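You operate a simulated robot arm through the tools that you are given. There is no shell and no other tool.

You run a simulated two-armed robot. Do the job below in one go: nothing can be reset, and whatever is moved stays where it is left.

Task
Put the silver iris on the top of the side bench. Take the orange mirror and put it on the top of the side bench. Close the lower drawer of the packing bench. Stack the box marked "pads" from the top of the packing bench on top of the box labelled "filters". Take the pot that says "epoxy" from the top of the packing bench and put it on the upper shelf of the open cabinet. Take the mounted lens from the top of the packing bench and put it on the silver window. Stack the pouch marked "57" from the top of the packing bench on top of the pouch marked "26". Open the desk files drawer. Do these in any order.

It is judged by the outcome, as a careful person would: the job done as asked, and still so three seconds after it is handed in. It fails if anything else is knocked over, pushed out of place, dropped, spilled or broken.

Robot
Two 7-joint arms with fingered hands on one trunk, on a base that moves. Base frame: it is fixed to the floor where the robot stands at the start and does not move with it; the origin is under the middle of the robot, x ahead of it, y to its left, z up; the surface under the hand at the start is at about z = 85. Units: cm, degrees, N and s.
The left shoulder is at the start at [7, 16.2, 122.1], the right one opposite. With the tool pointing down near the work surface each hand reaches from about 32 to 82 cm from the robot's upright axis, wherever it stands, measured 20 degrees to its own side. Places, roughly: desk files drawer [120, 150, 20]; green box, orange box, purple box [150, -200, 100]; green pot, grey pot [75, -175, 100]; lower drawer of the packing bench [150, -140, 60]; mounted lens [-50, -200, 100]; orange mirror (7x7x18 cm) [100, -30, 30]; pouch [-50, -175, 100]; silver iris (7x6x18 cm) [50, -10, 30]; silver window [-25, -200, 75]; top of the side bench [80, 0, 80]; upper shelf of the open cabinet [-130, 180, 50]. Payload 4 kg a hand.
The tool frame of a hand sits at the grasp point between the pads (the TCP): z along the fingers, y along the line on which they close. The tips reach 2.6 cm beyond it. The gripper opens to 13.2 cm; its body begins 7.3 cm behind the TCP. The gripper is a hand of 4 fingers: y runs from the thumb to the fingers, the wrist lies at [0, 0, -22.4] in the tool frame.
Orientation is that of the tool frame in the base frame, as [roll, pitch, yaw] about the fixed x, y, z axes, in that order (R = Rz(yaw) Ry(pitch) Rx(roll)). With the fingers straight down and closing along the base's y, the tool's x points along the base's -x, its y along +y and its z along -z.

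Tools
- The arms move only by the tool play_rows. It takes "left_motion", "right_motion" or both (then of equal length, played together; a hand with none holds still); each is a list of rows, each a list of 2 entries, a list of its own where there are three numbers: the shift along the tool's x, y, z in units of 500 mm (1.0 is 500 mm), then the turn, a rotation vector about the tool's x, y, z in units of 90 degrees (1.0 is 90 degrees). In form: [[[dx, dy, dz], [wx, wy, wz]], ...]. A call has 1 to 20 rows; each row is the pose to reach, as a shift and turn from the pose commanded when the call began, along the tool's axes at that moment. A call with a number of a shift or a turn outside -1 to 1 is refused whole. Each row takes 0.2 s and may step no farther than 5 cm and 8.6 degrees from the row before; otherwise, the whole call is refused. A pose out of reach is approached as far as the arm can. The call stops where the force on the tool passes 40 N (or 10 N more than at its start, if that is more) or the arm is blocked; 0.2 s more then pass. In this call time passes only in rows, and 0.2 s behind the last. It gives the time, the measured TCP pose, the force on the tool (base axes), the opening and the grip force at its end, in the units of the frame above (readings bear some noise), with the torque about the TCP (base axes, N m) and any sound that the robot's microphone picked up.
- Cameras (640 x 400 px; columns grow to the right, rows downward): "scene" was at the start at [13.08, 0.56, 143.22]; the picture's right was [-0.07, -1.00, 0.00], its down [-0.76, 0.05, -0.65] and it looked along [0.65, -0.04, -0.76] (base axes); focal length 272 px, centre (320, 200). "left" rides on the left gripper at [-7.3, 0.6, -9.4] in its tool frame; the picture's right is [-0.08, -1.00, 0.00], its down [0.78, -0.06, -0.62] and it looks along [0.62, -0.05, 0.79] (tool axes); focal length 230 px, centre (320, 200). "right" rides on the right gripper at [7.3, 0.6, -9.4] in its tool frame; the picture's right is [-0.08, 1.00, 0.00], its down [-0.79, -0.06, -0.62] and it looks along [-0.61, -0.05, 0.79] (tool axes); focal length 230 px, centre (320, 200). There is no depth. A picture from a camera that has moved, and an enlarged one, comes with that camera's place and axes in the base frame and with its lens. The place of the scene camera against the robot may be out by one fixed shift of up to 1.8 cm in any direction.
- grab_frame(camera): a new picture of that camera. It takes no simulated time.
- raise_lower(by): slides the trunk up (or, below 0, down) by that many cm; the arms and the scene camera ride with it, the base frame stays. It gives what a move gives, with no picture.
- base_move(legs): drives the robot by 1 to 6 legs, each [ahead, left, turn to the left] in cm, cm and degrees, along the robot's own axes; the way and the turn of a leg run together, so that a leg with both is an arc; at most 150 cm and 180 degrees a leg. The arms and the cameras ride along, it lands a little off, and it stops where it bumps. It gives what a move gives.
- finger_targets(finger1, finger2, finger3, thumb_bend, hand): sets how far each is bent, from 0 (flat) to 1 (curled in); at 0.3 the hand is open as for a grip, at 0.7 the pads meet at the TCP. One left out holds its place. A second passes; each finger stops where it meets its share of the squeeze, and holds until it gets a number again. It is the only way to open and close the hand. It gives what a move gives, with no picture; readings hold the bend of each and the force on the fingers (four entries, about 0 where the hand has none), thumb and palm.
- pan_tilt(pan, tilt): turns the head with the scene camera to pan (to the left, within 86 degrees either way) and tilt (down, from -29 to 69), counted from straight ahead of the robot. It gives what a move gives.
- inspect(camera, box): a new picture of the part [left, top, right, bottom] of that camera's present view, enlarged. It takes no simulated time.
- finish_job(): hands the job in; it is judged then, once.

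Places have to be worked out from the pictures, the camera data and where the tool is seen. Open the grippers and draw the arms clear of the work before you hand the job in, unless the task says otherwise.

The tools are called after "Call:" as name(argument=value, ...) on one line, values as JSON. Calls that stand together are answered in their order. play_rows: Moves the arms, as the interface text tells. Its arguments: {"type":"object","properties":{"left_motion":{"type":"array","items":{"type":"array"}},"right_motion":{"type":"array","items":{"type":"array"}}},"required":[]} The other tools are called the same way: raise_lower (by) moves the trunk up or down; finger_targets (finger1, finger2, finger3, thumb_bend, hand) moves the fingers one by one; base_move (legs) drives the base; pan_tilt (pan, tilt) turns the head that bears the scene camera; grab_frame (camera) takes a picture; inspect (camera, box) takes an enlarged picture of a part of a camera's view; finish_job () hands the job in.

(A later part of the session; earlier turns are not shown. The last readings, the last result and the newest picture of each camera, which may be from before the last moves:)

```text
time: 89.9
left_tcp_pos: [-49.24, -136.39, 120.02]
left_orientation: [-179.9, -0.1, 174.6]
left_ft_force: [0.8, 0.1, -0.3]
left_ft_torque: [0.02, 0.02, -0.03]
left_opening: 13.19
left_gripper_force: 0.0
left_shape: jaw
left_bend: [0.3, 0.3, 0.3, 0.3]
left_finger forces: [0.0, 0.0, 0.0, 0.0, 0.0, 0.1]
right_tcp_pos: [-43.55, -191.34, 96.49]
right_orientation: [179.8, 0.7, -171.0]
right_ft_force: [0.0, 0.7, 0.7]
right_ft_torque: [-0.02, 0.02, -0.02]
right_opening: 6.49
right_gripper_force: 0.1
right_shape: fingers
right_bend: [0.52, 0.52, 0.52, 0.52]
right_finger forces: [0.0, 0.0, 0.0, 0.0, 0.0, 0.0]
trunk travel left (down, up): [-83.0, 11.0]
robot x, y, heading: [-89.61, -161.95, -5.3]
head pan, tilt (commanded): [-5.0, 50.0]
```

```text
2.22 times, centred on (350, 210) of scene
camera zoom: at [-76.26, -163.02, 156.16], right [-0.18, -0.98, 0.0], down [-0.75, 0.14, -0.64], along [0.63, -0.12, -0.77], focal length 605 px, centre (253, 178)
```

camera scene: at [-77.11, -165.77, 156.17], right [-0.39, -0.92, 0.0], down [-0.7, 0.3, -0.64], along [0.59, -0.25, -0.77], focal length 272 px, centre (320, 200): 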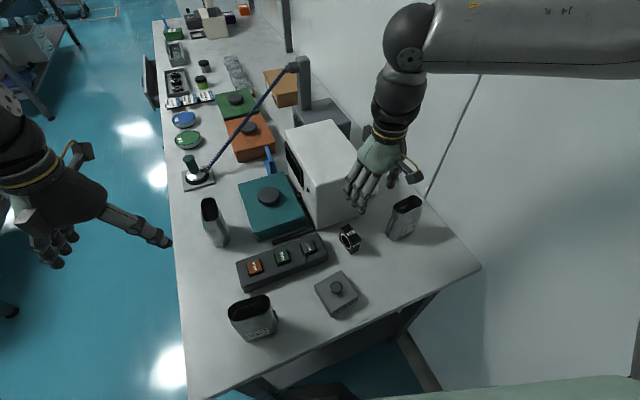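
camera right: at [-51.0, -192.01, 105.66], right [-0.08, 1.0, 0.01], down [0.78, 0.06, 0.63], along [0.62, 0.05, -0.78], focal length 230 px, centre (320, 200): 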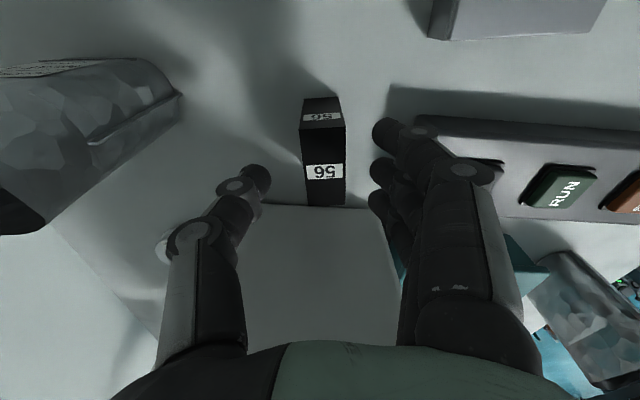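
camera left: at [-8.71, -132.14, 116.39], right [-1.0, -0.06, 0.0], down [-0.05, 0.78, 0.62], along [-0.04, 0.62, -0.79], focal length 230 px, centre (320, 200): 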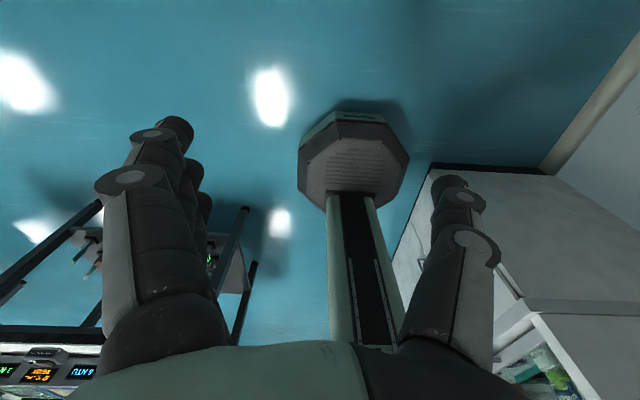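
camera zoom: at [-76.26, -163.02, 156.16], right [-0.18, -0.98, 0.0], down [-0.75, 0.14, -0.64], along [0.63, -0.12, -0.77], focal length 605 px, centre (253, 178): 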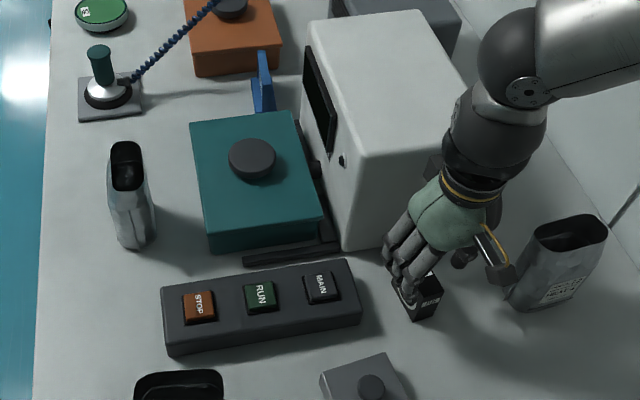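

Lens is centred between thumb and fingers. I descend the last 4 cm and close the hand on it.

Call:
play_rows(right_motion=[[[0.002, 0.002, 0.04], [0, 0, 0]], [[0.002, 0.002, 0.084], [0, 0, 0]]])

Call:
finger_targets(hand="right", finger1=0.7, finger2=0.7, finger3=0.7, thumb_bend=0.7)

Call:
grab_frame(camera="right")

```text
time: 90.5
left_tcp_pos: [-49.36, -136.37, 120.1]
left_orientation: [-180.0, 0.1, 174.5]
left_ft_force: [0.2, -0.7, 0.0]
left_ft_torque: [0.03, 0.0, 0.0]
left_opening: 13.2
left_gripper_force: 0.1
left_shape: jaw
left_bend: [0.3, 0.3, 0.3, 0.3]
left_finger forces: [0.1, 0.1, 0.1, 0.0, 0.0, 0.0]
right_tcp_pos: [-44.41, -192.39, 93.45]
right_orientation: [179.7, 0.9, -171.0]
right_ft_force: [-0.4, -0.1, 0.7]
right_ft_torque: [0.0, 0.01, -0.05]
right_opening: 6.49
right_gripper_force: 0.0
right_shape: fingers
right_bend: [0.52, 0.52, 0.52, 0.52]
right_finger forces: [0.1, 0.0, 0.2, 0.1, 0.1, 0.0]
right hand out of reach, approached as far as the arm can: row 2
trunk travel left (down, up): [-83.0, 11.0]
robot x, y, heading: [-89.64, -161.98, -5.4]
head pan, tilt (commanded): [-5.0, 50.0]
```

```text
time: 91.5
left_tcp_pos: [-49.5, -136.29, 120.0]
left_orientation: [-180.0, -0.1, 174.6]
left_ft_force: [-0.4, 0.2, -0.9]
left_ft_torque: [0.01, 0.01, 0.0]
left_opening: 13.21
left_gripper_force: 0.0
left_shape: jaw
left_bend: [0.3, 0.3, 0.3, 0.3]
left_finger forces: [0.0, 0.0, 0.0, 0.0, 0.0, 0.1]
right_tcp_pos: [-44.3, -192.17, 93.62]
right_orientation: [179.7, 0.9, -171.0]
right_ft_force: [0.0, 0.2, 0.5]
right_ft_torque: [0.01, 0.01, 0.03]
right_opening: 2.25
right_gripper_force: 10.1
right_shape: fingers
right_bend: [0.7, 0.62, 0.63, 0.66]
right_finger forces: [0.0, 5.9, 4.5, 0.1, 10.4, 0.0]
trunk travel left (down, up): [-83.0, 11.0]
robot x, y, heading: [-89.55, -162.39, -5.4]
head pan, tilt (commanded): [-5.0, 50.0]
```

```text
taken
camera right: at [-51.78, -192.96, 102.84], right [-0.08, 1.0, 0.01], down [0.78, 0.06, 0.63], along [0.63, 0.05, -0.78], focal length 230 px, centre (320, 200)
```

right: 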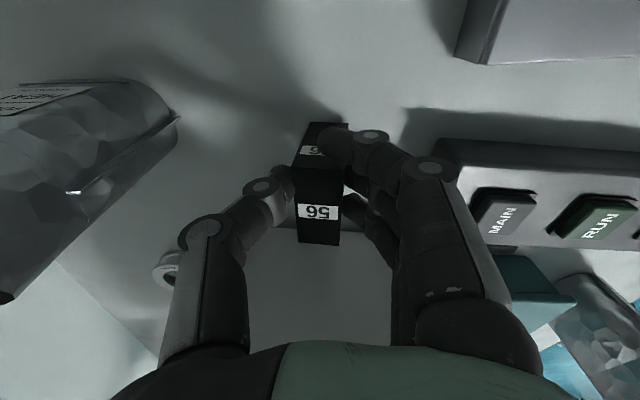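

The lens is gripped (thumb 10 N against two fingers). I lift it gently and check that it stays in the hand.

Call:
play_rows(right_motion=[[[0, 0, -0.02], [0, 0, 0]], [[0, 0, -0.06], [0, 0, 0]], [[0, 0, -0.12], [0, 0, 0]]])

Call:
grab_frame(camera="right")

Call:
inspect(camera="scene", box=[250, 120, 450, 300])

```text
time: 92.3
left_tcp_pos: [-49.41, -136.28, 120.06]
left_orientation: [180.0, 0.1, 174.6]
left_ft_force: [-0.5, -0.3, 0.4]
left_ft_torque: [-0.02, -0.02, 0.0]
left_opening: 13.2
left_gripper_force: 0.1
left_shape: jaw
left_bend: [0.3, 0.3, 0.3, 0.3]
left_finger forces: [0.0, 0.1, 0.0, 0.1, 0.0, 0.1]
right_tcp_pos: [-44.59, -192.36, 99.6]
right_orientation: [179.9, 0.8, -171.0]
right_ft_force: [-0.8, -0.1, -1.4]
right_ft_torque: [0.02, 0.05, 0.03]
right_opening: 2.22
right_gripper_force: 10.2
right_shape: fingers
right_bend: [0.7, 0.62, 0.63, 0.66]
right_finger forces: [0.0, 5.8, 4.3, 0.1, 10.5, 0.1]
trunk travel left (down, up): [-83.0, 11.0]
robot x, y, heading: [-89.47, -162.49, -5.4]
head pan, tilt (commanded): [-5.0, 50.0]
```

```text
taken
camera right: at [-51.94, -193.01, 108.93], right [-0.08, 1.0, 0.0], down [0.78, 0.06, 0.63], along [0.62, 0.05, -0.78], focal length 230 px, centre (320, 200)
```

right: 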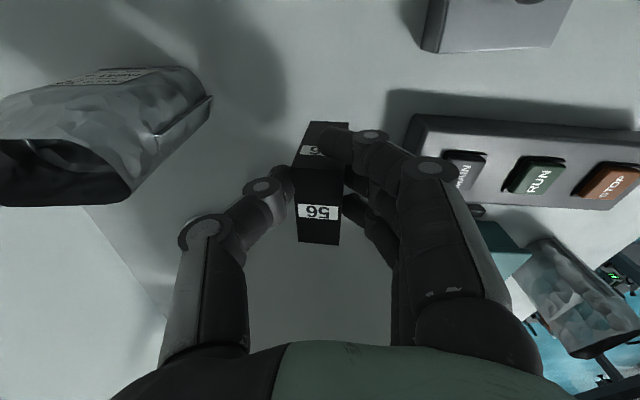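

```text
2.22 times, centred on (350, 210) of scene
camera zoom: at [-76.48, -162.94, 156.17], right [-0.18, -0.98, 0.0], down [-0.75, 0.14, -0.64], along [0.63, -0.12, -0.77], focal length 605 px, centre (253, 178)
```

zoom: 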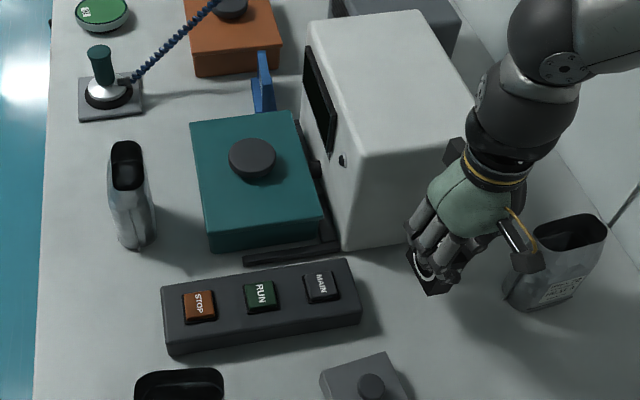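

The lens came up cleanly. I raise to z≈117 and turn the hand to the right so that the closing axis will lie along x.

Call:
play_rows(right_motion=[[[0, 0, -0.09], [0, 0, 0]], [[0, 0, -0.18], [0, 0, 0]], [[0, 0, -0.27], [0, 0, 0]], [[0, 0, -0.35], [0, 0, 0.08]], [[0, 0, -0.35], [0, 0, 0.16]], [[0, 0, -0.35], [0, 0, 0.24]], [[0, 0, -0.35], [0, 0, 0.32]], [[0, 0, -0.35], [0, 0, 0.4]], [[0, 0, -0.35], [0, 0, 0.48]], [[0, 0, -0.35], [0, 0, 0.56]], [[0, 0, -0.35], [0, 0, 0.64]], [[0, 0, -0.35], [0, 0, 0.72]], [[0, 0, -0.35], [0, 0, 0.8]], [[0, 0, -0.35], [0, 0, 0.88]]])

Call:
grab_frame(camera="scene")

Call:
grab_frame(camera="right")

```text
time: 95.3
left_tcp_pos: [-49.4, -136.28, 120.0]
left_orientation: [180.0, -0.1, 174.6]
left_ft_force: [0.6, 0.2, -0.1]
left_ft_torque: [0.04, -0.01, -0.01]
left_opening: 13.21
left_gripper_force: 0.1
left_shape: jaw
left_bend: [0.3, 0.3, 0.3, 0.3]
left_finger forces: [0.0, 0.0, 0.0, 0.0, 0.1, 0.0]
right_tcp_pos: [-44.54, -192.45, 117.02]
right_orientation: [179.2, -0.1, 109.7]
right_ft_force: [0.0, 0.4, -2.0]
right_ft_torque: [0.04, -0.02, -0.03]
right_opening: 2.26
right_gripper_force: 10.3
right_shape: fingers
right_bend: [0.7, 0.62, 0.63, 0.66]
right_finger forces: [0.1, 5.9, 4.2, 0.1, 10.4, 0.1]
trunk travel left (down, up): [-83.0, 11.0]
robot x, y, heading: [-89.21, -162.21, -5.6]
head pan, tilt (commanded): [-5.0, 50.0]
```

```text
taken
camera scene: at [-76.35, -163.0, 156.17], right [-0.18, -0.98, 0.0], down [-0.75, 0.14, -0.64], along [0.63, -0.12, -0.77], focal length 272 px, centre (320, 200)
```

scene: 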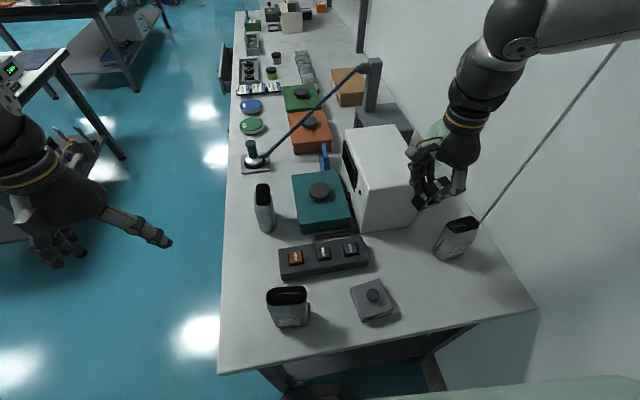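

```text
taken
camera right: at [-46.68, -185.43, 126.45], right [0.96, 0.26, 0.01], down [0.2, -0.76, 0.61], along [0.17, -0.59, -0.79], focal length 230 px, centre (320, 200)
```

right: 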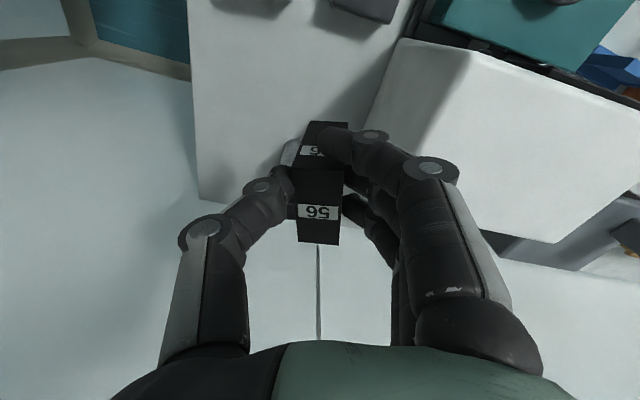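

Rotation is fine. I carry the lens over the machine corner at z≈117 to above the window and finish the turn to yaw ≈92°.

Call:
play_rows(right_motion=[[[-0.06, 0.036, 0], [0, 0, 0.035]], [[-0.12, 0.072, 0], [0, 0, 0.07]], [[-0.18, 0.108, 0], [0, 0, 0.1]], [[-0.24, 0.144, 0], [0, 0, 0.135]], [[-0.3, 0.18, 0], [0, 0, 0.17]], [[-0.36, 0.2154, 0], [0, 0, 0.2]]])

Call:
grab_frame(camera="scene")

Call:
grab_frame(camera="right")

```text
time: 96.7
left_tcp_pos: [-49.2, -136.35, 119.89]
left_orientation: [179.9, -0.2, 174.6]
left_ft_force: [0.2, -0.2, 0.8]
left_ft_torque: [0.04, 0.04, 0.01]
left_opening: 13.18
left_gripper_force: 0.1
left_shape: jaw
left_bend: [0.3, 0.3, 0.3, 0.3]
left_finger forces: [0.1, 0.1, 0.0, 0.0, 0.1, 0.0]
right_tcp_pos: [-28.44, -205.58, 116.84]
right_orientation: [179.2, -0.4, 91.8]
right_ft_force: [-0.6, 0.7, -1.3]
right_ft_torque: [0.05, 0.01, -0.02]
right_opening: 2.22
right_gripper_force: 10.2
right_shape: fingers
right_bend: [0.7, 0.63, 0.64, 0.66]
right_finger forces: [0.1, 5.7, 4.1, 0.0, 9.9, 0.0]
trunk travel left (down, up): [-83.0, 11.0]
robot x, y, heading: [-89.1, -162.35, -5.7]
head pan, tilt (commanded): [-5.0, 50.0]
```

```text
taken
camera scene: at [-76.09, -163.11, 156.14], right [-0.18, -0.98, 0.0], down [-0.75, 0.14, -0.64], along [0.63, -0.11, -0.77], focal length 272 px, centre (320, 200)
```

scene: 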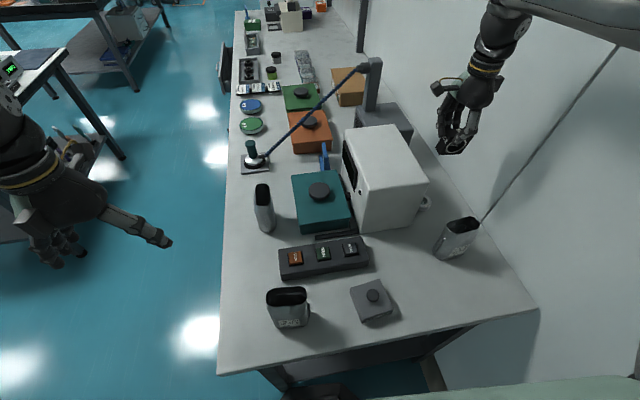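

```text
taken
camera right: at [-28.27, -198.43, 126.18], right [1.0, -0.05, 0.01], down [-0.04, -0.79, 0.61], along [-0.02, -0.61, -0.79], focal length 230 px, centre (320, 200)
```

right: 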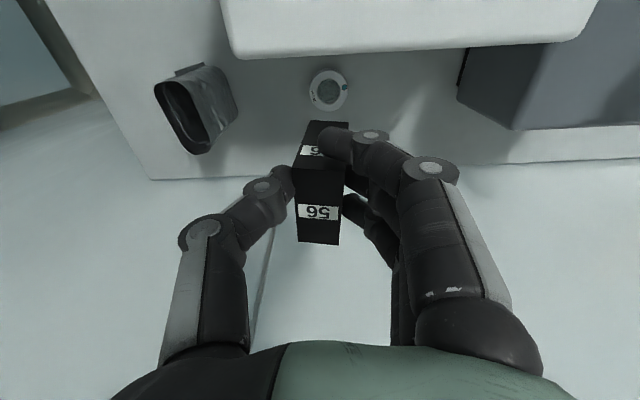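

Call:
inspect(camera="right", box=[260, 30, 400, 150])

Call:
inspect(camera="scene", box=[380, 100, 500, 270])

```text
3.33 times, centred on (330, 90) of right
camera zoom: at [-28.27, -198.43, 126.18], right [1.0, -0.05, 0.01], down [-0.04, -0.79, 0.61], along [-0.02, -0.61, -0.79], focal length 767 px, centre (287, 567)
```

zoom: 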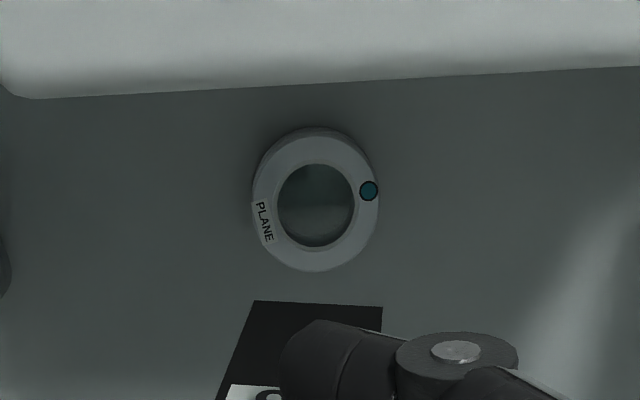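

```text
2.35 times, centred on (440, 185) of scene
camera zoom: at [-76.09, -163.11, 156.14], right [-0.18, -0.98, 0.0], down [-0.75, 0.14, -0.64], along [0.63, -0.11, -0.77], focal length 640 px, centre (38, 235)
```

zoom: 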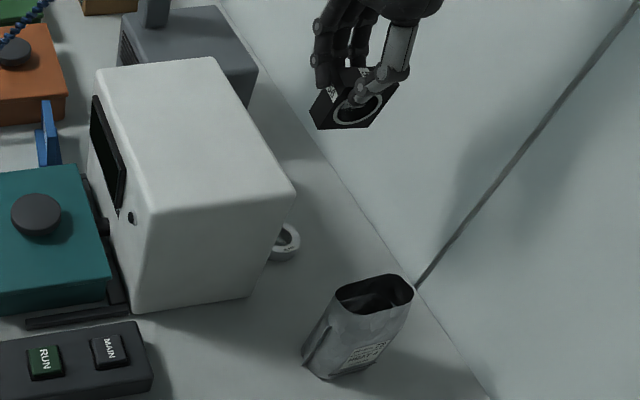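

Triangulating two views gives the window at ≈[-26.9,-207.0], top z≈86.9 (so the bench top is z≈85), and the camera bracket would foul the machine (top z≈105) at this yaw. I turn the hand the other way (yaw ≈240°), so the bracket faces the wall.

Call:
play_rows(right_motion=[[[0, 0, -0.06], [0, 0, -0.08]], [[0, 0, -0.06], [0, 0, -0.16]], [[0, 0, -0.06], [0, 0, -0.24]], [[0, 0, -0.06], [0, 0, -0.32]], [[0, 0, -0.06], [0, 0, -0.4]], [[0, 0, -0.06], [0, 0, -0.48]], [[0, 0, -0.06], [0, 0, -0.56]], [[0, 0, -0.06], [0, 0, -0.64]], [[0, 0, -0.06], [0, 0, -0.72]], [[0, 0, -0.06], [0, 0, -0.8]], [[0, 0, -0.06], [0, 0, -0.88]]])

Call:
play_rows(right_motion=[[[0, 0, 0], [0, 0, -0.08]], [[0, 0, 0], [0, 0, -0.16]], [[0, 0, 0], [0, 0, -0.24]], [[0, 0, 0], [0, 0, -0.32]], [[0, 0, 0], [0, 0, -0.4]], [[0, 0, 0], [0, 0, -0.48]], [[0, 0, 0], [0, 0, -0.56]], [[0, 0, 0], [0, 0, -0.64]], [[0, 0, 0], [0, 0, -0.72]], [[0, 0, 0], [0, 0, -0.8]]])

Call:
grab_frame(camera="scene")

Call:
grab_frame(camera="right")

```text
time: 99.1
left_tcp_pos: [-49.35, -136.34, 120.01]
left_orientation: [180.0, -0.1, 174.6]
left_ft_force: [-0.2, -0.1, -0.1]
left_ft_torque: [0.0, -0.01, 0.0]
left_opening: 13.2
left_gripper_force: 0.1
left_shape: jaw
left_bend: [0.3, 0.3, 0.3, 0.3]
left_finger forces: [0.0, 0.0, 0.1, 0.0, 0.0, 0.0]
right_tcp_pos: [-29.66, -205.73, 119.69]
right_orientation: [179.5, 1.0, 171.1]
right_ft_force: [-0.6, 0.5, -1.6]
right_ft_torque: [-0.02, 0.04, -0.02]
right_opening: 2.24
right_gripper_force: 9.8
right_shape: fingers
right_bend: [0.7, 0.63, 0.64, 0.66]
right_finger forces: [0.1, 5.6, 4.0, 0.0, 10.0, 0.0]
right hand out of reach, approached as far as the arm can: row 1, 2, 3, 4, 5, 6, 7, 8, 9, 10, 11
trunk travel left (down, up): [-83.0, 11.0]
robot x, y, heading: [-89.57, -162.14, -5.5]
head pan, tilt (commanded): [-5.0, 50.0]
```

```text
time: 101.3
left_tcp_pos: [-49.28, -136.41, 120.01]
left_orientation: [180.0, -0.1, 174.6]
left_ft_force: [-0.4, 0.7, -0.1]
left_ft_torque: [0.0, 0.01, 0.02]
left_opening: 13.16
left_gripper_force: 0.0
left_shape: jaw
left_bend: [0.3, 0.3, 0.3, 0.3]
left_finger forces: [0.0, 0.0, 0.0, 0.1, 0.0, 0.0]
right_tcp_pos: [-29.65, -205.78, 119.73]
right_orientation: [-179.3, 0.7, -117.0]
right_ft_force: [0.6, -0.1, -2.1]
right_ft_torque: [-0.05, 0.02, -0.03]
right_opening: 2.22
right_gripper_force: 10.3
right_shape: fingers
right_bend: [0.7, 0.63, 0.64, 0.66]
right_finger forces: [0.1, 5.7, 4.0, 0.0, 10.0, 0.0]
trunk travel left (down, up): [-83.0, 11.0]
robot x, y, heading: [-89.33, -162.58, -5.2]
head pan, tilt (commanded): [-5.0, 50.0]
```

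```text
taken
camera scene: at [-76.35, -163.0, 156.17], right [-0.18, -0.98, 0.0], down [-0.75, 0.14, -0.64], along [0.63, -0.12, -0.77], focal length 272 px, centre (320, 200)
```

scene: 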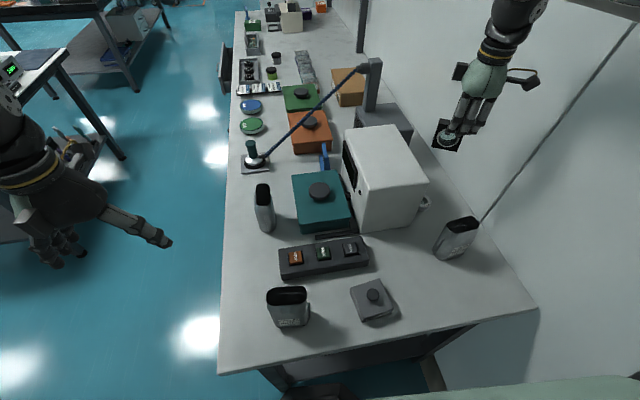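

```text
taken
camera right: at [-33.59, -212.12, 128.99], right [-0.85, 0.52, -0.01], down [0.4, 0.67, 0.63], along [0.33, 0.53, -0.78], focal length 230 px, centre (320, 200)
```

right: 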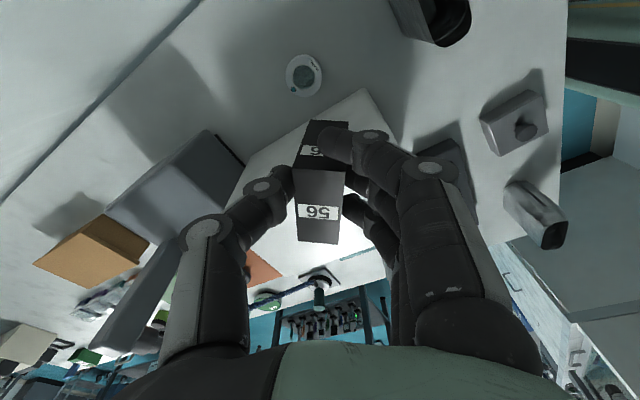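

Now at yaw 243° with the lens still held; the ring again reads [-27.0,-207.1]. I turn 10° more, centre the lens over the ring, and descend to just above it.

Call:
play_rows(right_motion=[[[0.017, -0.033, 0], [0, 0, -0.055]], [[0.034, -0.0656, 0], [0, 0, -0.11]], [[0.034, -0.0656, 0.09], [0, 0, -0.11]], [[0.034, -0.0656, 0.18], [0, 0, -0.11]], [[0.034, -0.0656, 0.27], [0, 0, -0.11]], [[0.034, -0.0656, 0.36], [0, 0, -0.11]]])

Call:
grab_frame(camera="scene")

Call:
grab_frame(camera="right")

```text
time: 102.7
left_tcp_pos: [-49.28, -136.35, 120.04]
left_orientation: [179.9, -0.1, 174.6]
left_ft_force: [0.1, -0.3, 0.5]
left_ft_torque: [-0.03, 0.03, -0.01]
left_opening: 13.22
left_gripper_force: 0.1
left_shape: jaw
left_bend: [0.3, 0.3, 0.3, 0.3]
left_finger forces: [0.0, 0.1, 0.0, 0.1, 0.0, 0.1]
right_tcp_pos: [-29.76, -208.73, 103.13]
right_orientation: [-179.3, 0.6, -107.1]
right_ft_force: [-0.3, -0.3, -2.8]
right_ft_torque: [-0.01, -0.01, 0.0]
right_opening: 2.22
right_gripper_force: 10.2
right_shape: fingers
right_bend: [0.7, 0.63, 0.64, 0.66]
right_finger forces: [0.0, 5.9, 4.0, 0.1, 10.2, 0.0]
right hand out of reach, approached as far as the arm can: row 1, 2, 3, 4, 5, 6
trunk travel left (down, up): [-83.0, 11.0]
robot x, y, heading: [-89.11, -161.69, -5.4]
head pan, tilt (commanded): [-5.0, 50.0]
```

```text
taken
camera scene: at [-76.27, -163.07, 156.16], right [-0.18, -0.98, 0.0], down [-0.75, 0.14, -0.64], along [0.63, -0.12, -0.77], focal length 272 px, centre (320, 200)
```

scene: 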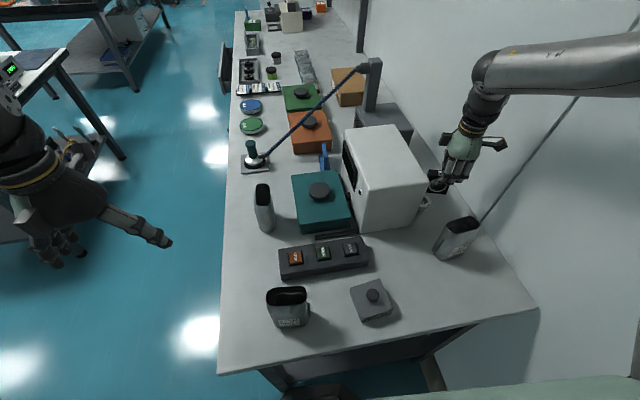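

```text
taken
camera right: at [-32.53, -215.66, 112.45], right [-0.93, 0.37, -0.01], down [0.28, 0.73, 0.63], along [0.24, 0.58, -0.78], focal length 230 px, centre (320, 200)
```

right: 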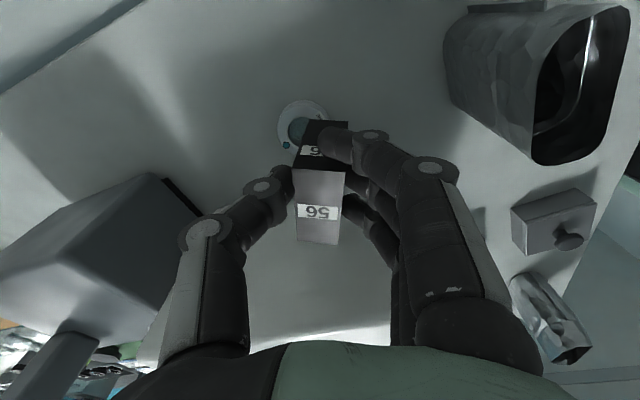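

The arm is ~2.2 cm short in x. The lens is clear above the ring, so I nudge the base 4 cm forward.

Call:
base_move(legs=[[4, 0, 0]])

Call:
grab_frame(camera="right")

```text
time: 103.4
left_tcp_pos: [-49.37, -136.5, 119.97]
left_orientation: [180.0, -0.1, 174.7]
left_ft_force: [0.2, -0.6, 0.7]
left_ft_torque: [-0.02, 0.01, -0.01]
left_opening: 13.18
left_gripper_force: 0.1
left_shape: jaw
left_bend: [0.3, 0.3, 0.3, 0.3]
left_finger forces: [0.1, 0.1, 0.0, 0.0, 0.1, 0.0]
right_tcp_pos: [-29.84, -208.86, 103.19]
right_orientation: [-179.4, 0.6, -107.1]
right_ft_force: [0.2, -1.5, -2.6]
right_ft_torque: [-0.04, 0.01, 0.04]
right_opening: 2.22
right_gripper_force: 10.2
right_shape: fingers
right_bend: [0.7, 0.63, 0.64, 0.66]
right_finger forces: [0.0, 5.8, 4.0, 0.0, 10.1, 0.1]
trunk travel left (down, up): [-83.0, 11.0]
robot x, y, heading: [-89.29, -162.69, -5.3]
head pan, tilt (commanded): [-5.0, 50.0]
stopped in leg 1: the robot was blocked; the commanded pose is now the measured one
```

```text
taken
camera right: at [-32.59, -215.63, 112.46], right [-0.93, 0.37, -0.01], down [0.28, 0.73, 0.63], along [0.24, 0.58, -0.78], focal length 230 px, centre (320, 200)
```

right: 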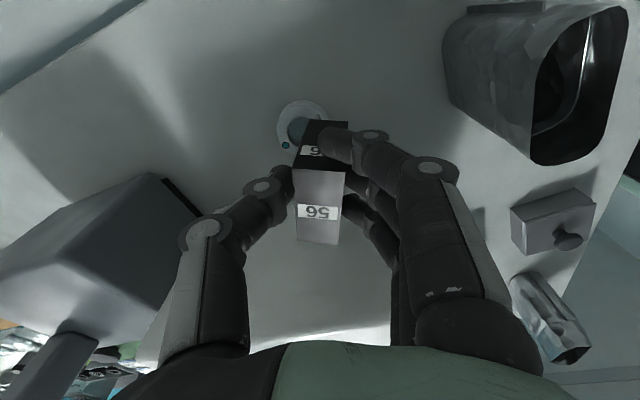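

The base is already against the bench. Reach improves when the hand is lower relative to the shoulder, so I raise the trunk 10 cm and then extend down again over the ring.

Call:
raise_lower(by=10)

Call:
play_rows(right_motion=[[[0, 0, 0.09], [0, 0, 0]], [[0, 0, 0.18], [0, 0, 0]], [[-0.0137, -0.0444, 0.18], [0, 0, 0]]])

Call:
grab_frame(camera="right")

```text
time: 104.8
left_tcp_pos: [-49.31, -136.34, 130.04]
left_orientation: [180.0, -0.1, 174.7]
left_ft_force: [-0.3, -1.0, 0.1]
left_ft_torque: [0.01, 0.02, 0.02]
left_opening: 13.2
left_gripper_force: 0.0
left_shape: jaw
left_bend: [0.3, 0.3, 0.3, 0.3]
left_finger forces: [0.1, 0.0, 0.0, 0.0, 0.0, 0.1]
right_tcp_pos: [-29.68, -208.77, 113.14]
right_orientation: [-179.3, 0.6, -107.1]
right_ft_force: [-0.1, 0.1, -1.8]
right_ft_torque: [-0.04, 0.02, -0.02]
right_opening: 2.21
right_gripper_force: 10.3
right_shape: fingers
right_bend: [0.7, 0.63, 0.64, 0.66]
right_finger forces: [0.1, 5.8, 4.1, 0.0, 10.1, 0.0]
trunk travel left (down, up): [-93.0, 1.0]
robot x, y, heading: [-89.22, -162.32, -5.3]
head pan, tilt (commanded): [-5.0, 50.0]
```

```text
time: 105.6
left_tcp_pos: [-49.45, -136.32, 130.04]
left_orientation: [179.9, -0.1, 174.6]
left_ft_force: [1.3, -0.3, 0.4]
left_ft_torque: [0.02, 0.0, 0.05]
left_opening: 13.2
left_gripper_force: 0.2
left_shape: jaw
left_bend: [0.3, 0.3, 0.3, 0.3]
left_finger forces: [0.0, 0.0, 0.1, 0.1, 0.0, 0.0]
right_tcp_pos: [-32.71, -208.75, 107.58]
right_orientation: [-179.2, 0.6, -107.1]
right_ft_force: [0.3, 0.1, -0.9]
right_ft_torque: [-0.02, -0.03, 0.01]
right_opening: 2.2
right_gripper_force: 10.5
right_shape: fingers
right_bend: [0.7, 0.63, 0.64, 0.66]
right_finger forces: [0.1, 5.8, 4.2, 0.1, 10.2, 0.0]
right hand out of reach, approached as far as the arm can: row 1, 2, 3
trunk travel left (down, up): [-93.0, 1.0]
robot x, y, heading: [-89.34, -162.3, -5.5]
head pan, tilt (commanded): [-5.0, 50.0]
```

```text
taken
camera right: at [-35.64, -215.61, 116.83], right [-0.93, 0.37, -0.01], down [0.28, 0.73, 0.63], along [0.24, 0.58, -0.78], focal length 230 px, centre (320, 200)
```

right: 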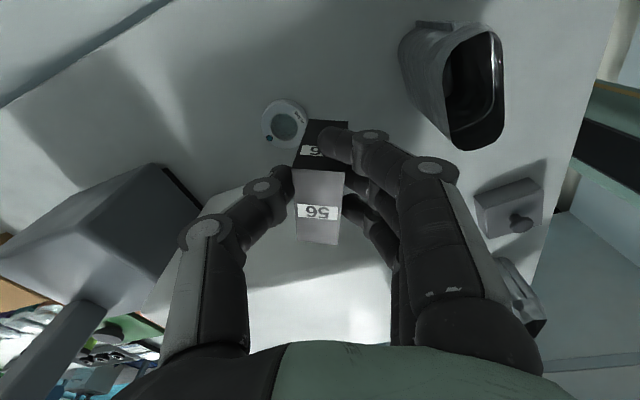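

Lowering relative to the shoulder shortened the reach, so I'll bring the shoulder closer instead. I lift the lens above machine height and check the clearance of the right elbow to the wall before turning the base left.

Call:
play_rows(right_motion=[[[0, 0, -0.09], [0, 0, 0]], [[0, 0, -0.18], [0, 0, 0]], [[0, 0, -0.25], [0, 0, 0]]])

Call:
pan_tilt(pan=-75, tilt=20)

Call:
grab_frame(camera="scene")

Call:
pan_tilt(pan=-30, tilt=35)

Call:
grab_frame(camera="scene")

```text
time: 106.4
left_tcp_pos: [-49.5, -136.28, 129.97]
left_orientation: [180.0, 0.0, 174.6]
left_ft_force: [0.9, 0.5, -0.7]
left_ft_torque: [0.0, -0.03, 0.0]
left_opening: 13.2
left_gripper_force: 0.2
left_shape: jaw
left_bend: [0.3, 0.3, 0.3, 0.3]
left_finger forces: [0.1, 0.1, 0.1, 0.0, 0.1, 0.1]
right_tcp_pos: [-32.91, -209.02, 119.89]
right_orientation: [-179.3, 0.6, -107.1]
right_ft_force: [0.5, 0.4, -2.3]
right_ft_torque: [0.01, -0.04, -0.02]
right_opening: 2.23
right_gripper_force: 10.4
right_shape: fingers
right_bend: [0.7, 0.63, 0.64, 0.66]
right_finger forces: [0.1, 5.9, 4.0, 0.1, 10.2, 0.1]
trunk travel left (down, up): [-93.0, 1.0]
robot x, y, heading: [-89.02, -162.09, -4.9]
head pan, tilt (commanded): [-5.0, 50.0]
```

```text
time: 107.8
left_tcp_pos: [-49.43, -136.31, 130.13]
left_orientation: [180.0, 0.0, 174.6]
left_ft_force: [-1.0, -0.3, -0.1]
left_ft_torque: [0.02, -0.02, -0.01]
left_opening: 13.21
left_gripper_force: 0.0
left_shape: jaw
left_bend: [0.3, 0.3, 0.3, 0.3]
left_finger forces: [0.1, 0.0, 0.0, 0.0, 0.1, 0.1]
right_tcp_pos: [-32.98, -208.92, 119.81]
right_orientation: [-179.2, 0.6, -107.1]
right_ft_force: [-0.8, -0.2, -2.5]
right_ft_torque: [-0.04, 0.0, 0.0]
right_opening: 2.25
right_gripper_force: 9.8
right_shape: fingers
right_bend: [0.7, 0.63, 0.64, 0.66]
right_finger forces: [0.0, 5.9, 4.1, 0.0, 10.3, 0.0]
trunk travel left (down, up): [-93.0, 1.0]
robot x, y, heading: [-89.34, -162.27, -5.0]
head pan, tilt (commanded): [-75.0, 20.0]
```

```text
taken
camera scene: at [-82.33, -170.82, 170.72], right [-0.99, -0.17, 0.0], down [-0.06, 0.34, -0.94], along [0.16, -0.93, -0.34], focal length 272 px, centre (320, 200)
```

scene: 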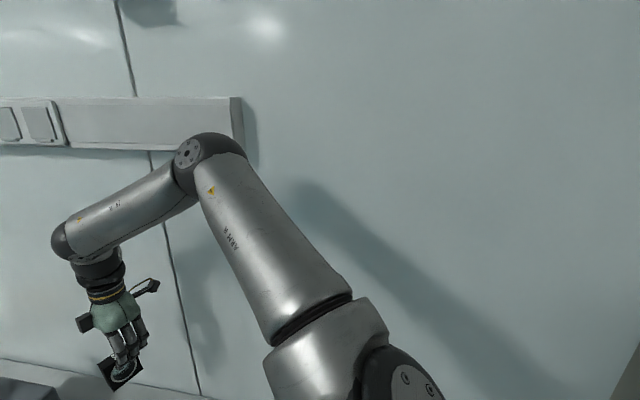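

```text
time: 108.9
left_tcp_pos: [-49.38, -136.23, 129.98]
left_orientation: [180.0, -0.1, 174.6]
left_ft_force: [0.3, -0.2, 0.3]
left_ft_torque: [0.0, 0.0, -0.02]
left_opening: 13.19
left_gripper_force: 0.1
left_shape: jaw
left_bend: [0.3, 0.3, 0.3, 0.3]
left_finger forces: [0.0, 0.0, 0.0, 0.0, 0.0, 0.0]
right_tcp_pos: [-32.9, -208.88, 119.85]
right_orientation: [-179.3, 0.6, -107.1]
right_ft_force: [-1.2, 0.8, -2.7]
right_ft_torque: [-0.06, -0.02, -0.01]
right_opening: 2.24
right_gripper_force: 9.9
right_shape: fingers
right_bend: [0.7, 0.63, 0.64, 0.66]
right_finger forces: [0.0, 5.9, 4.1, 0.1, 10.2, 0.0]
trunk travel left (down, up): [-93.0, 1.0]
robot x, y, heading: [-88.96, -162.11, -5.3]
head pan, tilt (commanded): [-30.0, 35.0]
```

```text
taken
camera scene: at [-76.75, -166.73, 168.34], right [-0.58, -0.82, 0.0], down [-0.47, 0.33, -0.82], along [0.67, -0.47, -0.57], focal length 272 px, centre (320, 200)
```

scene: 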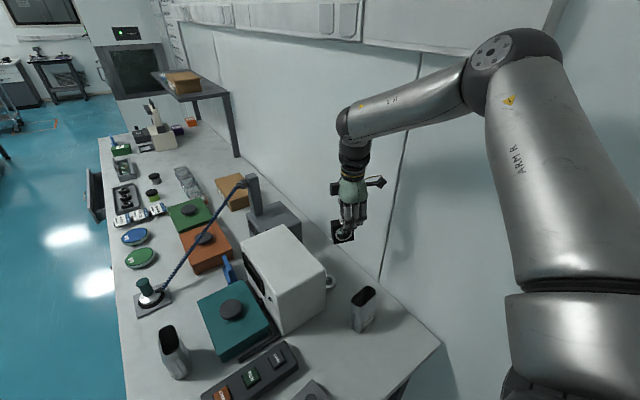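

The elbow has room to the wall. I turn the base 20° left (the hand sweeps over the machine at z≈120, lens bottom ≈111, above the machine top ≈105).

Call:
base_move(legs=[[0, 0, 20]])

Call:
grab_frame(camera="right")

```text
time: 110.4
left_tcp_pos: [-60.66, -124.27, 130.06]
left_orientation: [179.9, -0.1, -165.3]
left_ft_force: [-0.1, 0.4, -0.5]
left_ft_torque: [-0.01, -0.01, 0.02]
left_opening: 13.19
left_gripper_force: 0.1
left_shape: jaw
left_bend: [0.3, 0.3, 0.3, 0.3]
left_finger forces: [0.1, 0.0, 0.0, 0.1, 0.1, 0.0]
right_tcp_pos: [-20.29, -186.99, 119.78]
right_orientation: [-179.2, 0.6, -87.1]
right_ft_force: [-0.1, 0.2, -2.0]
right_ft_torque: [-0.03, -0.01, -0.01]
right_opening: 2.22
right_gripper_force: 9.1
right_shape: fingers
right_bend: [0.7, 0.63, 0.64, 0.66]
right_finger forces: [0.0, 5.8, 4.0, 0.0, 9.9, 0.0]
trunk travel left (down, up): [-93.0, 1.0]
robot x, y, heading: [-89.57, -162.33, 14.6]
head pan, tilt (commanded): [-30.0, 35.0]
```

```text
taken
camera right: at [-20.57, -194.31, 129.1], right [-1.0, 0.03, -0.01], down [0.01, 0.78, 0.63], along [0.02, 0.63, -0.78], focal length 230 px, centre (320, 200)
```

right: 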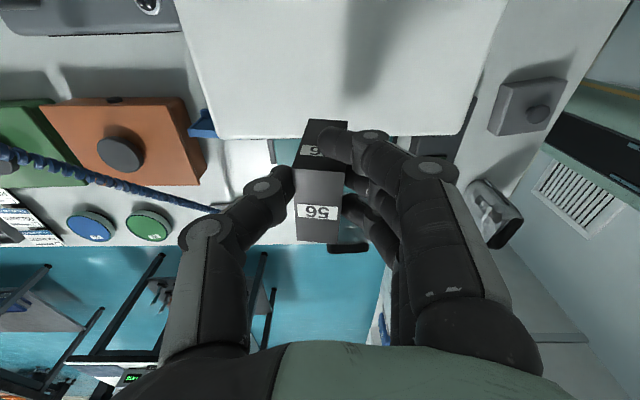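

Now I bring the hand back over the ring: target TCP ≈[-27.4,-208.8] with yaw ≈258°, staying at z≈120.

Call:
play_rows(right_motion=[[[0.0713, 0.0273, 0], [0, 0, 0.028]], [[0.1427, 0.0547, 0], [0, 0, 0.056]], [[0.214, 0.082, 0], [0, 0, 0.083]], [[0.2853, 0.1093, 0], [0, 0, 0.11]], [[0.3567, 0.1367, 0], [0, 0, 0.138]], [[0.428, 0.164, 0], [0, 0, 0.165]]])

Call:
grab_frame(camera="right")

```text
time: 111.8
left_tcp_pos: [-60.86, -124.44, 130.02]
left_orientation: [179.9, 0.0, -165.2]
left_ft_force: [0.6, -0.1, 0.7]
left_ft_torque: [0.03, 0.01, 0.03]
left_opening: 13.17
left_gripper_force: 0.1
left_shape: jaw
left_bend: [0.3, 0.3, 0.3, 0.3]
left_finger forces: [0.0, 0.0, 0.1, 0.0, 0.0, 0.0]
right_tcp_pos: [-27.54, -208.77, 119.39]
right_orientation: [-179.4, 0.9, -102.0]
right_ft_force: [0.1, -0.2, -1.4]
right_ft_torque: [-0.02, 0.02, 0.02]
right_opening: 2.22
right_gripper_force: 9.4
right_shape: fingers
right_bend: [0.7, 0.63, 0.64, 0.66]
right_finger forces: [0.0, 5.6, 3.9, 0.1, 9.9, 0.1]
trunk travel left (down, up): [-93.0, 1.0]
robot x, y, heading: [-89.5, -162.35, 14.8]
head pan, tilt (commanded): [-30.0, 35.0]
```

```text
taken
camera right: at [-29.72, -215.94, 128.66], right [-0.96, 0.28, -0.01], down [0.21, 0.75, 0.63], along [0.18, 0.6, -0.78], focal length 230 px, centre (320, 200)
```

right: 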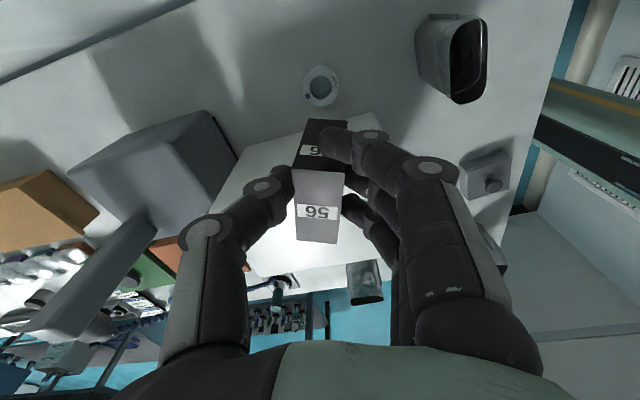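

Reached without limits; the ring reads [-27.0,-207.2]. I descend to z≈99 (lens bottom about 3.5 cm above the ring).

Call:
play_rows(right_motion=[[[0, 0, 0.09], [0, 0, 0]], [[0, 0, 0.18], [0, 0, 0]], [[0, 0, 0.27], [0, 0, 0]], [[0, 0, 0.35], [0, 0, 0]], [[0, 0, 0.4], [0, 0, 0]]])

Call:
grab_frame(camera="right")

Call:
grab_frame(camera="scene")

```text
time: 113.0
left_tcp_pos: [-60.63, -124.2, 130.03]
left_orientation: [180.0, -0.2, -165.4]
left_ft_force: [0.7, 1.0, 0.1]
left_ft_torque: [0.0, -0.04, 0.02]
left_opening: 13.17
left_gripper_force: 0.0
left_shape: jaw
left_bend: [0.3, 0.3, 0.3, 0.3]
left_finger forces: [0.1, 0.0, 0.0, 0.0, 0.0, 0.1]
right_tcp_pos: [-27.4, -208.56, 100.3]
right_orientation: [-179.5, 0.8, -102.0]
right_ft_force: [0.9, -0.1, -2.0]
right_ft_torque: [-0.02, -0.02, 0.03]
right_opening: 2.25
right_gripper_force: 9.7
right_shape: fingers
right_bend: [0.7, 0.63, 0.64, 0.66]
right_finger forces: [0.0, 5.6, 3.9, 0.0, 9.7, 0.0]
right hand out of reach, approached as far as the arm can: row 5
trunk travel left (down, up): [-93.0, 1.0]
robot x, y, heading: [-89.23, -162.14, 14.9]
head pan, tilt (commanded): [-30.0, 35.0]
```

```text
taken
camera right: at [-29.55, -215.71, 109.67], right [-0.96, 0.28, -0.01], down [0.21, 0.75, 0.63], along [0.18, 0.6, -0.78], focal length 230 px, centre (320, 200)
```

right: 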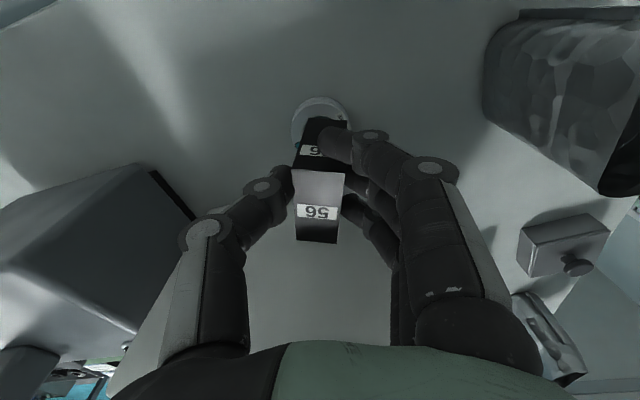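

```text
taken
camera scene: at [-75.5, -162.24, 168.34], right [-0.26, -0.96, 0.0], down [-0.55, 0.15, -0.82], along [0.79, -0.22, -0.57], focal length 272 px, centre (320, 200)
```

scene: 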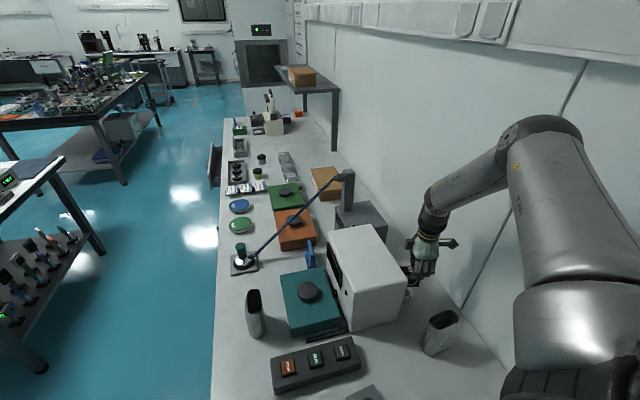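

The lens is centred over the ring within ~0.3 cm. The arm is at its low limit, so I lower with the trunk instead, in small steps while watching the force.

Call:
raise_lower(by=-3)

Call:
inspect(camera="scene", box=[370, 220, 470, 320])

Call:
grab_frame(camera="right")

```text
time: 113.7
left_tcp_pos: [-60.81, -124.09, 127.04]
left_orientation: [-180.0, 0.0, -165.3]
left_ft_force: [-0.1, -0.4, 0.1]
left_ft_torque: [-0.01, -0.02, 0.02]
left_opening: 13.18
left_gripper_force: 0.0
left_shape: jaw
left_bend: [0.3, 0.3, 0.3, 0.3]
left_finger forces: [0.1, 0.1, 0.1, 0.1, 0.0, 0.1]
right_tcp_pos: [-27.4, -208.51, 97.53]
right_orientation: [-179.5, 0.8, -101.9]
right_ft_force: [0.6, 0.3, -2.1]
right_ft_torque: [-0.03, 0.0, -0.02]
right_opening: 2.21
right_gripper_force: 9.7
right_shape: fingers
right_bend: [0.7, 0.63, 0.64, 0.66]
right_finger forces: [0.1, 5.6, 3.8, 0.0, 9.7, 0.0]
trunk travel left (down, up): [-90.0, 4.0]
robot x, y, heading: [-89.38, -162.39, 14.6]
head pan, tilt (commanded): [-30.0, 35.0]
```

```text
4.00 times, centred on (420, 270) of scene
camera zoom: at [-75.6, -162.19, 165.34], right [-0.26, -0.96, 0.0], down [-0.55, 0.15, -0.82], along [0.79, -0.22, -0.57], focal length 1089 px, centre (-80, -80)
```

zoom: 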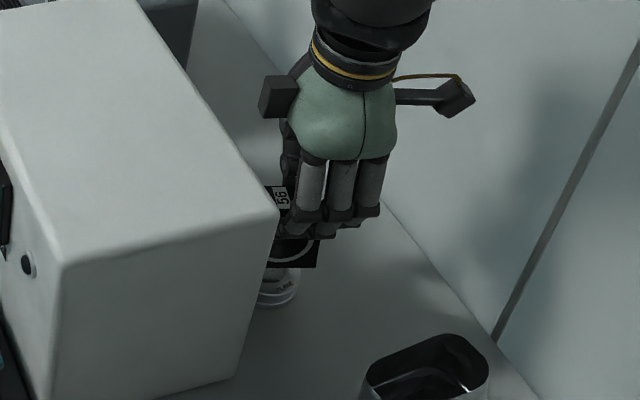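

```text
taken
camera right: at [-29.63, -215.69, 106.75], right [-0.96, 0.28, -0.01], down [0.21, 0.75, 0.63], along [0.18, 0.6, -0.78], focal length 230 px, centre (320, 200)
```

right: 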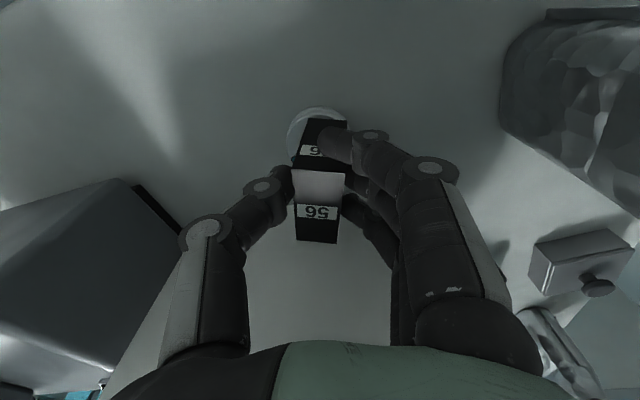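

There's still a visible gap between lens and ring and the hand clears the machine edge by about 1 cm. I lower the trunk 1.3 cm more and check.

Call:
raise_lower(by=-1.3)

Call:
inspect(camera="scene", box=[370, 220, 470, 320])

```text
time: 114.3
left_tcp_pos: [-60.65, -124.24, 125.78]
left_orientation: [180.0, -0.1, -165.2]
left_ft_force: [0.1, 0.9, 0.3]
left_ft_torque: [0.01, 0.01, 0.0]
left_opening: 13.16
left_gripper_force: 0.2
left_shape: jaw
left_bend: [0.3, 0.3, 0.3, 0.3]
left_finger forces: [0.0, 0.0, 0.0, 0.0, 0.0, 0.1]
right_tcp_pos: [-27.29, -208.37, 96.15]
right_orientation: [-179.6, 0.8, -101.9]
right_ft_force: [0.4, 0.8, -1.6]
right_ft_torque: [-0.03, 0.04, -0.02]
right_opening: 2.2
right_gripper_force: 9.4
right_shape: fingers
right_bend: [0.7, 0.63, 0.64, 0.66]
right_finger forces: [0.0, 5.5, 4.0, 0.0, 9.7, 0.0]
trunk travel left (down, up): [-88.7, 5.3]
robot x, y, heading: [-89.21, -162.45, 14.7]
head pan, tilt (commanded): [-30.0, 35.0]
```

```text
4.00 times, centred on (420, 270) of scene
camera zoom: at [-75.54, -162.19, 164.04], right [-0.26, -0.96, 0.0], down [-0.55, 0.15, -0.82], along [0.79, -0.22, -0.57], focal length 1089 px, centre (-80, -80)
```

zoom: 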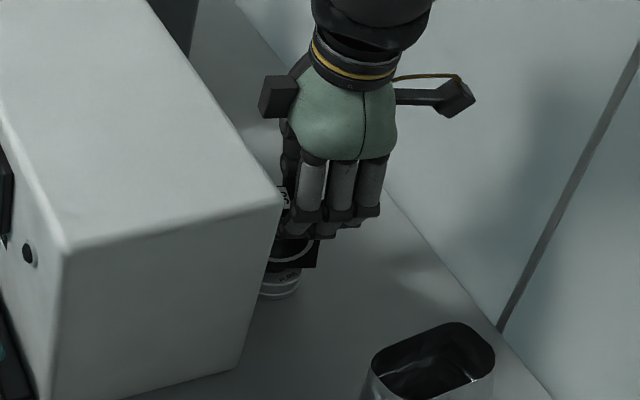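

Call:
raise_lower(by=-0.6)

Call:
inspect(camera="scene", box=[395, 260, 455, 310])

```text
time: 114.9
left_tcp_pos: [-60.66, -124.11, 125.15]
left_orientation: [-180.0, 0.1, -165.3]
left_ft_force: [-0.2, -1.3, -0.3]
left_ft_torque: [0.01, 0.01, 0.0]
left_opening: 13.18
left_gripper_force: 0.0
left_shape: jaw
left_bend: [0.3, 0.3, 0.3, 0.3]
left_finger forces: [0.0, 0.0, 0.1, 0.0, 0.0, 0.0]
right_tcp_pos: [-27.4, -208.58, 95.59]
right_orientation: [-179.5, 0.8, -102.0]
right_ft_force: [0.1, 0.6, -0.6]
right_ft_torque: [0.01, -0.02, -0.02]
right_opening: 2.2
right_gripper_force: 10.0
right_shape: fingers
right_bend: [0.7, 0.63, 0.64, 0.66]
right_finger forces: [0.0, 5.3, 4.9, 0.1, 10.4, 0.1]
trunk travel left (down, up): [-88.1, 5.9]
robot x, y, heading: [-89.47, -162.22, 14.8]
head pan, tilt (commanded): [-30.0, 35.0]
```

```text
8.00 times, centred on (425, 285) of scene
camera zoom: at [-75.56, -162.17, 163.44], right [-0.26, -0.96, 0.0], down [-0.55, 0.15, -0.82], along [0.79, -0.22, -0.57], focal length 2178 px, centre (-520, -480)
```

zoom: 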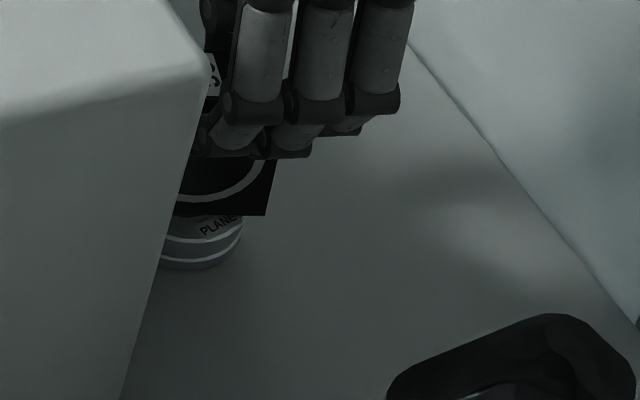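

The force dropped toward zero — contact is beginning. One more 0.4 cm step.

Call:
raise_lower(by=-0.4)

Call:
grab_frame(camera="right")

Call:
inspect(camera="scene", box=[395, 260, 455, 310])

```text
time: 115.4
left_tcp_pos: [-60.93, -124.21, 124.68]
left_orientation: [-179.9, 0.0, -165.3]
left_ft_force: [0.2, 0.6, -0.1]
left_ft_torque: [-0.02, 0.02, 0.02]
left_opening: 13.21
left_gripper_force: 0.0
left_shape: jaw
left_bend: [0.3, 0.3, 0.3, 0.3]
left_finger forces: [0.0, 0.0, 0.0, 0.1, 0.1, 0.0]
right_tcp_pos: [-27.55, -208.41, 95.16]
right_orientation: [-179.4, 0.6, -101.9]
right_ft_force: [-2.0, -1.6, 9.4]
right_ft_torque: [0.07, 0.0, 0.01]
right_opening: 2.16
right_gripper_force: 12.6
right_shape: fingers
right_bend: [0.7, 0.63, 0.65, 0.67]
right_finger forces: [0.0, 7.1, 6.5, 0.0, 11.3, 0.0]
trunk travel left (down, up): [-87.7, 6.3]
robot x, y, heading: [-89.23, -161.99, 14.8]
head pan, tilt (commanded): [-30.0, 35.0]
```

```text
taken
camera right: at [-29.72, -215.64, 104.61], right [-0.96, 0.28, -0.01], down [0.21, 0.75, 0.63], along [0.18, 0.6, -0.78], focal length 230 px, centre (320, 200)
```

right: 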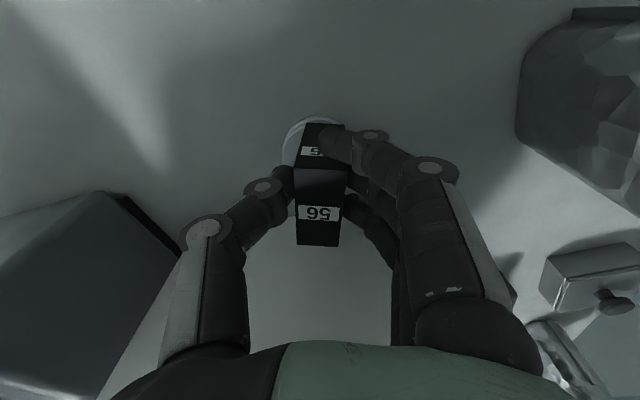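

```text
8.00 times, centred on (425, 285) of scene
camera zoom: at [-75.78, -162.07, 163.07], right [-0.26, -0.96, 0.0], down [-0.55, 0.15, -0.82], along [0.79, -0.22, -0.57], focal length 2178 px, centre (-520, -480)
```

zoom: 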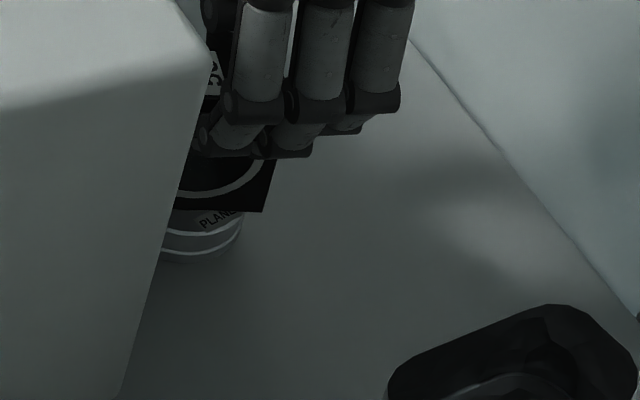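

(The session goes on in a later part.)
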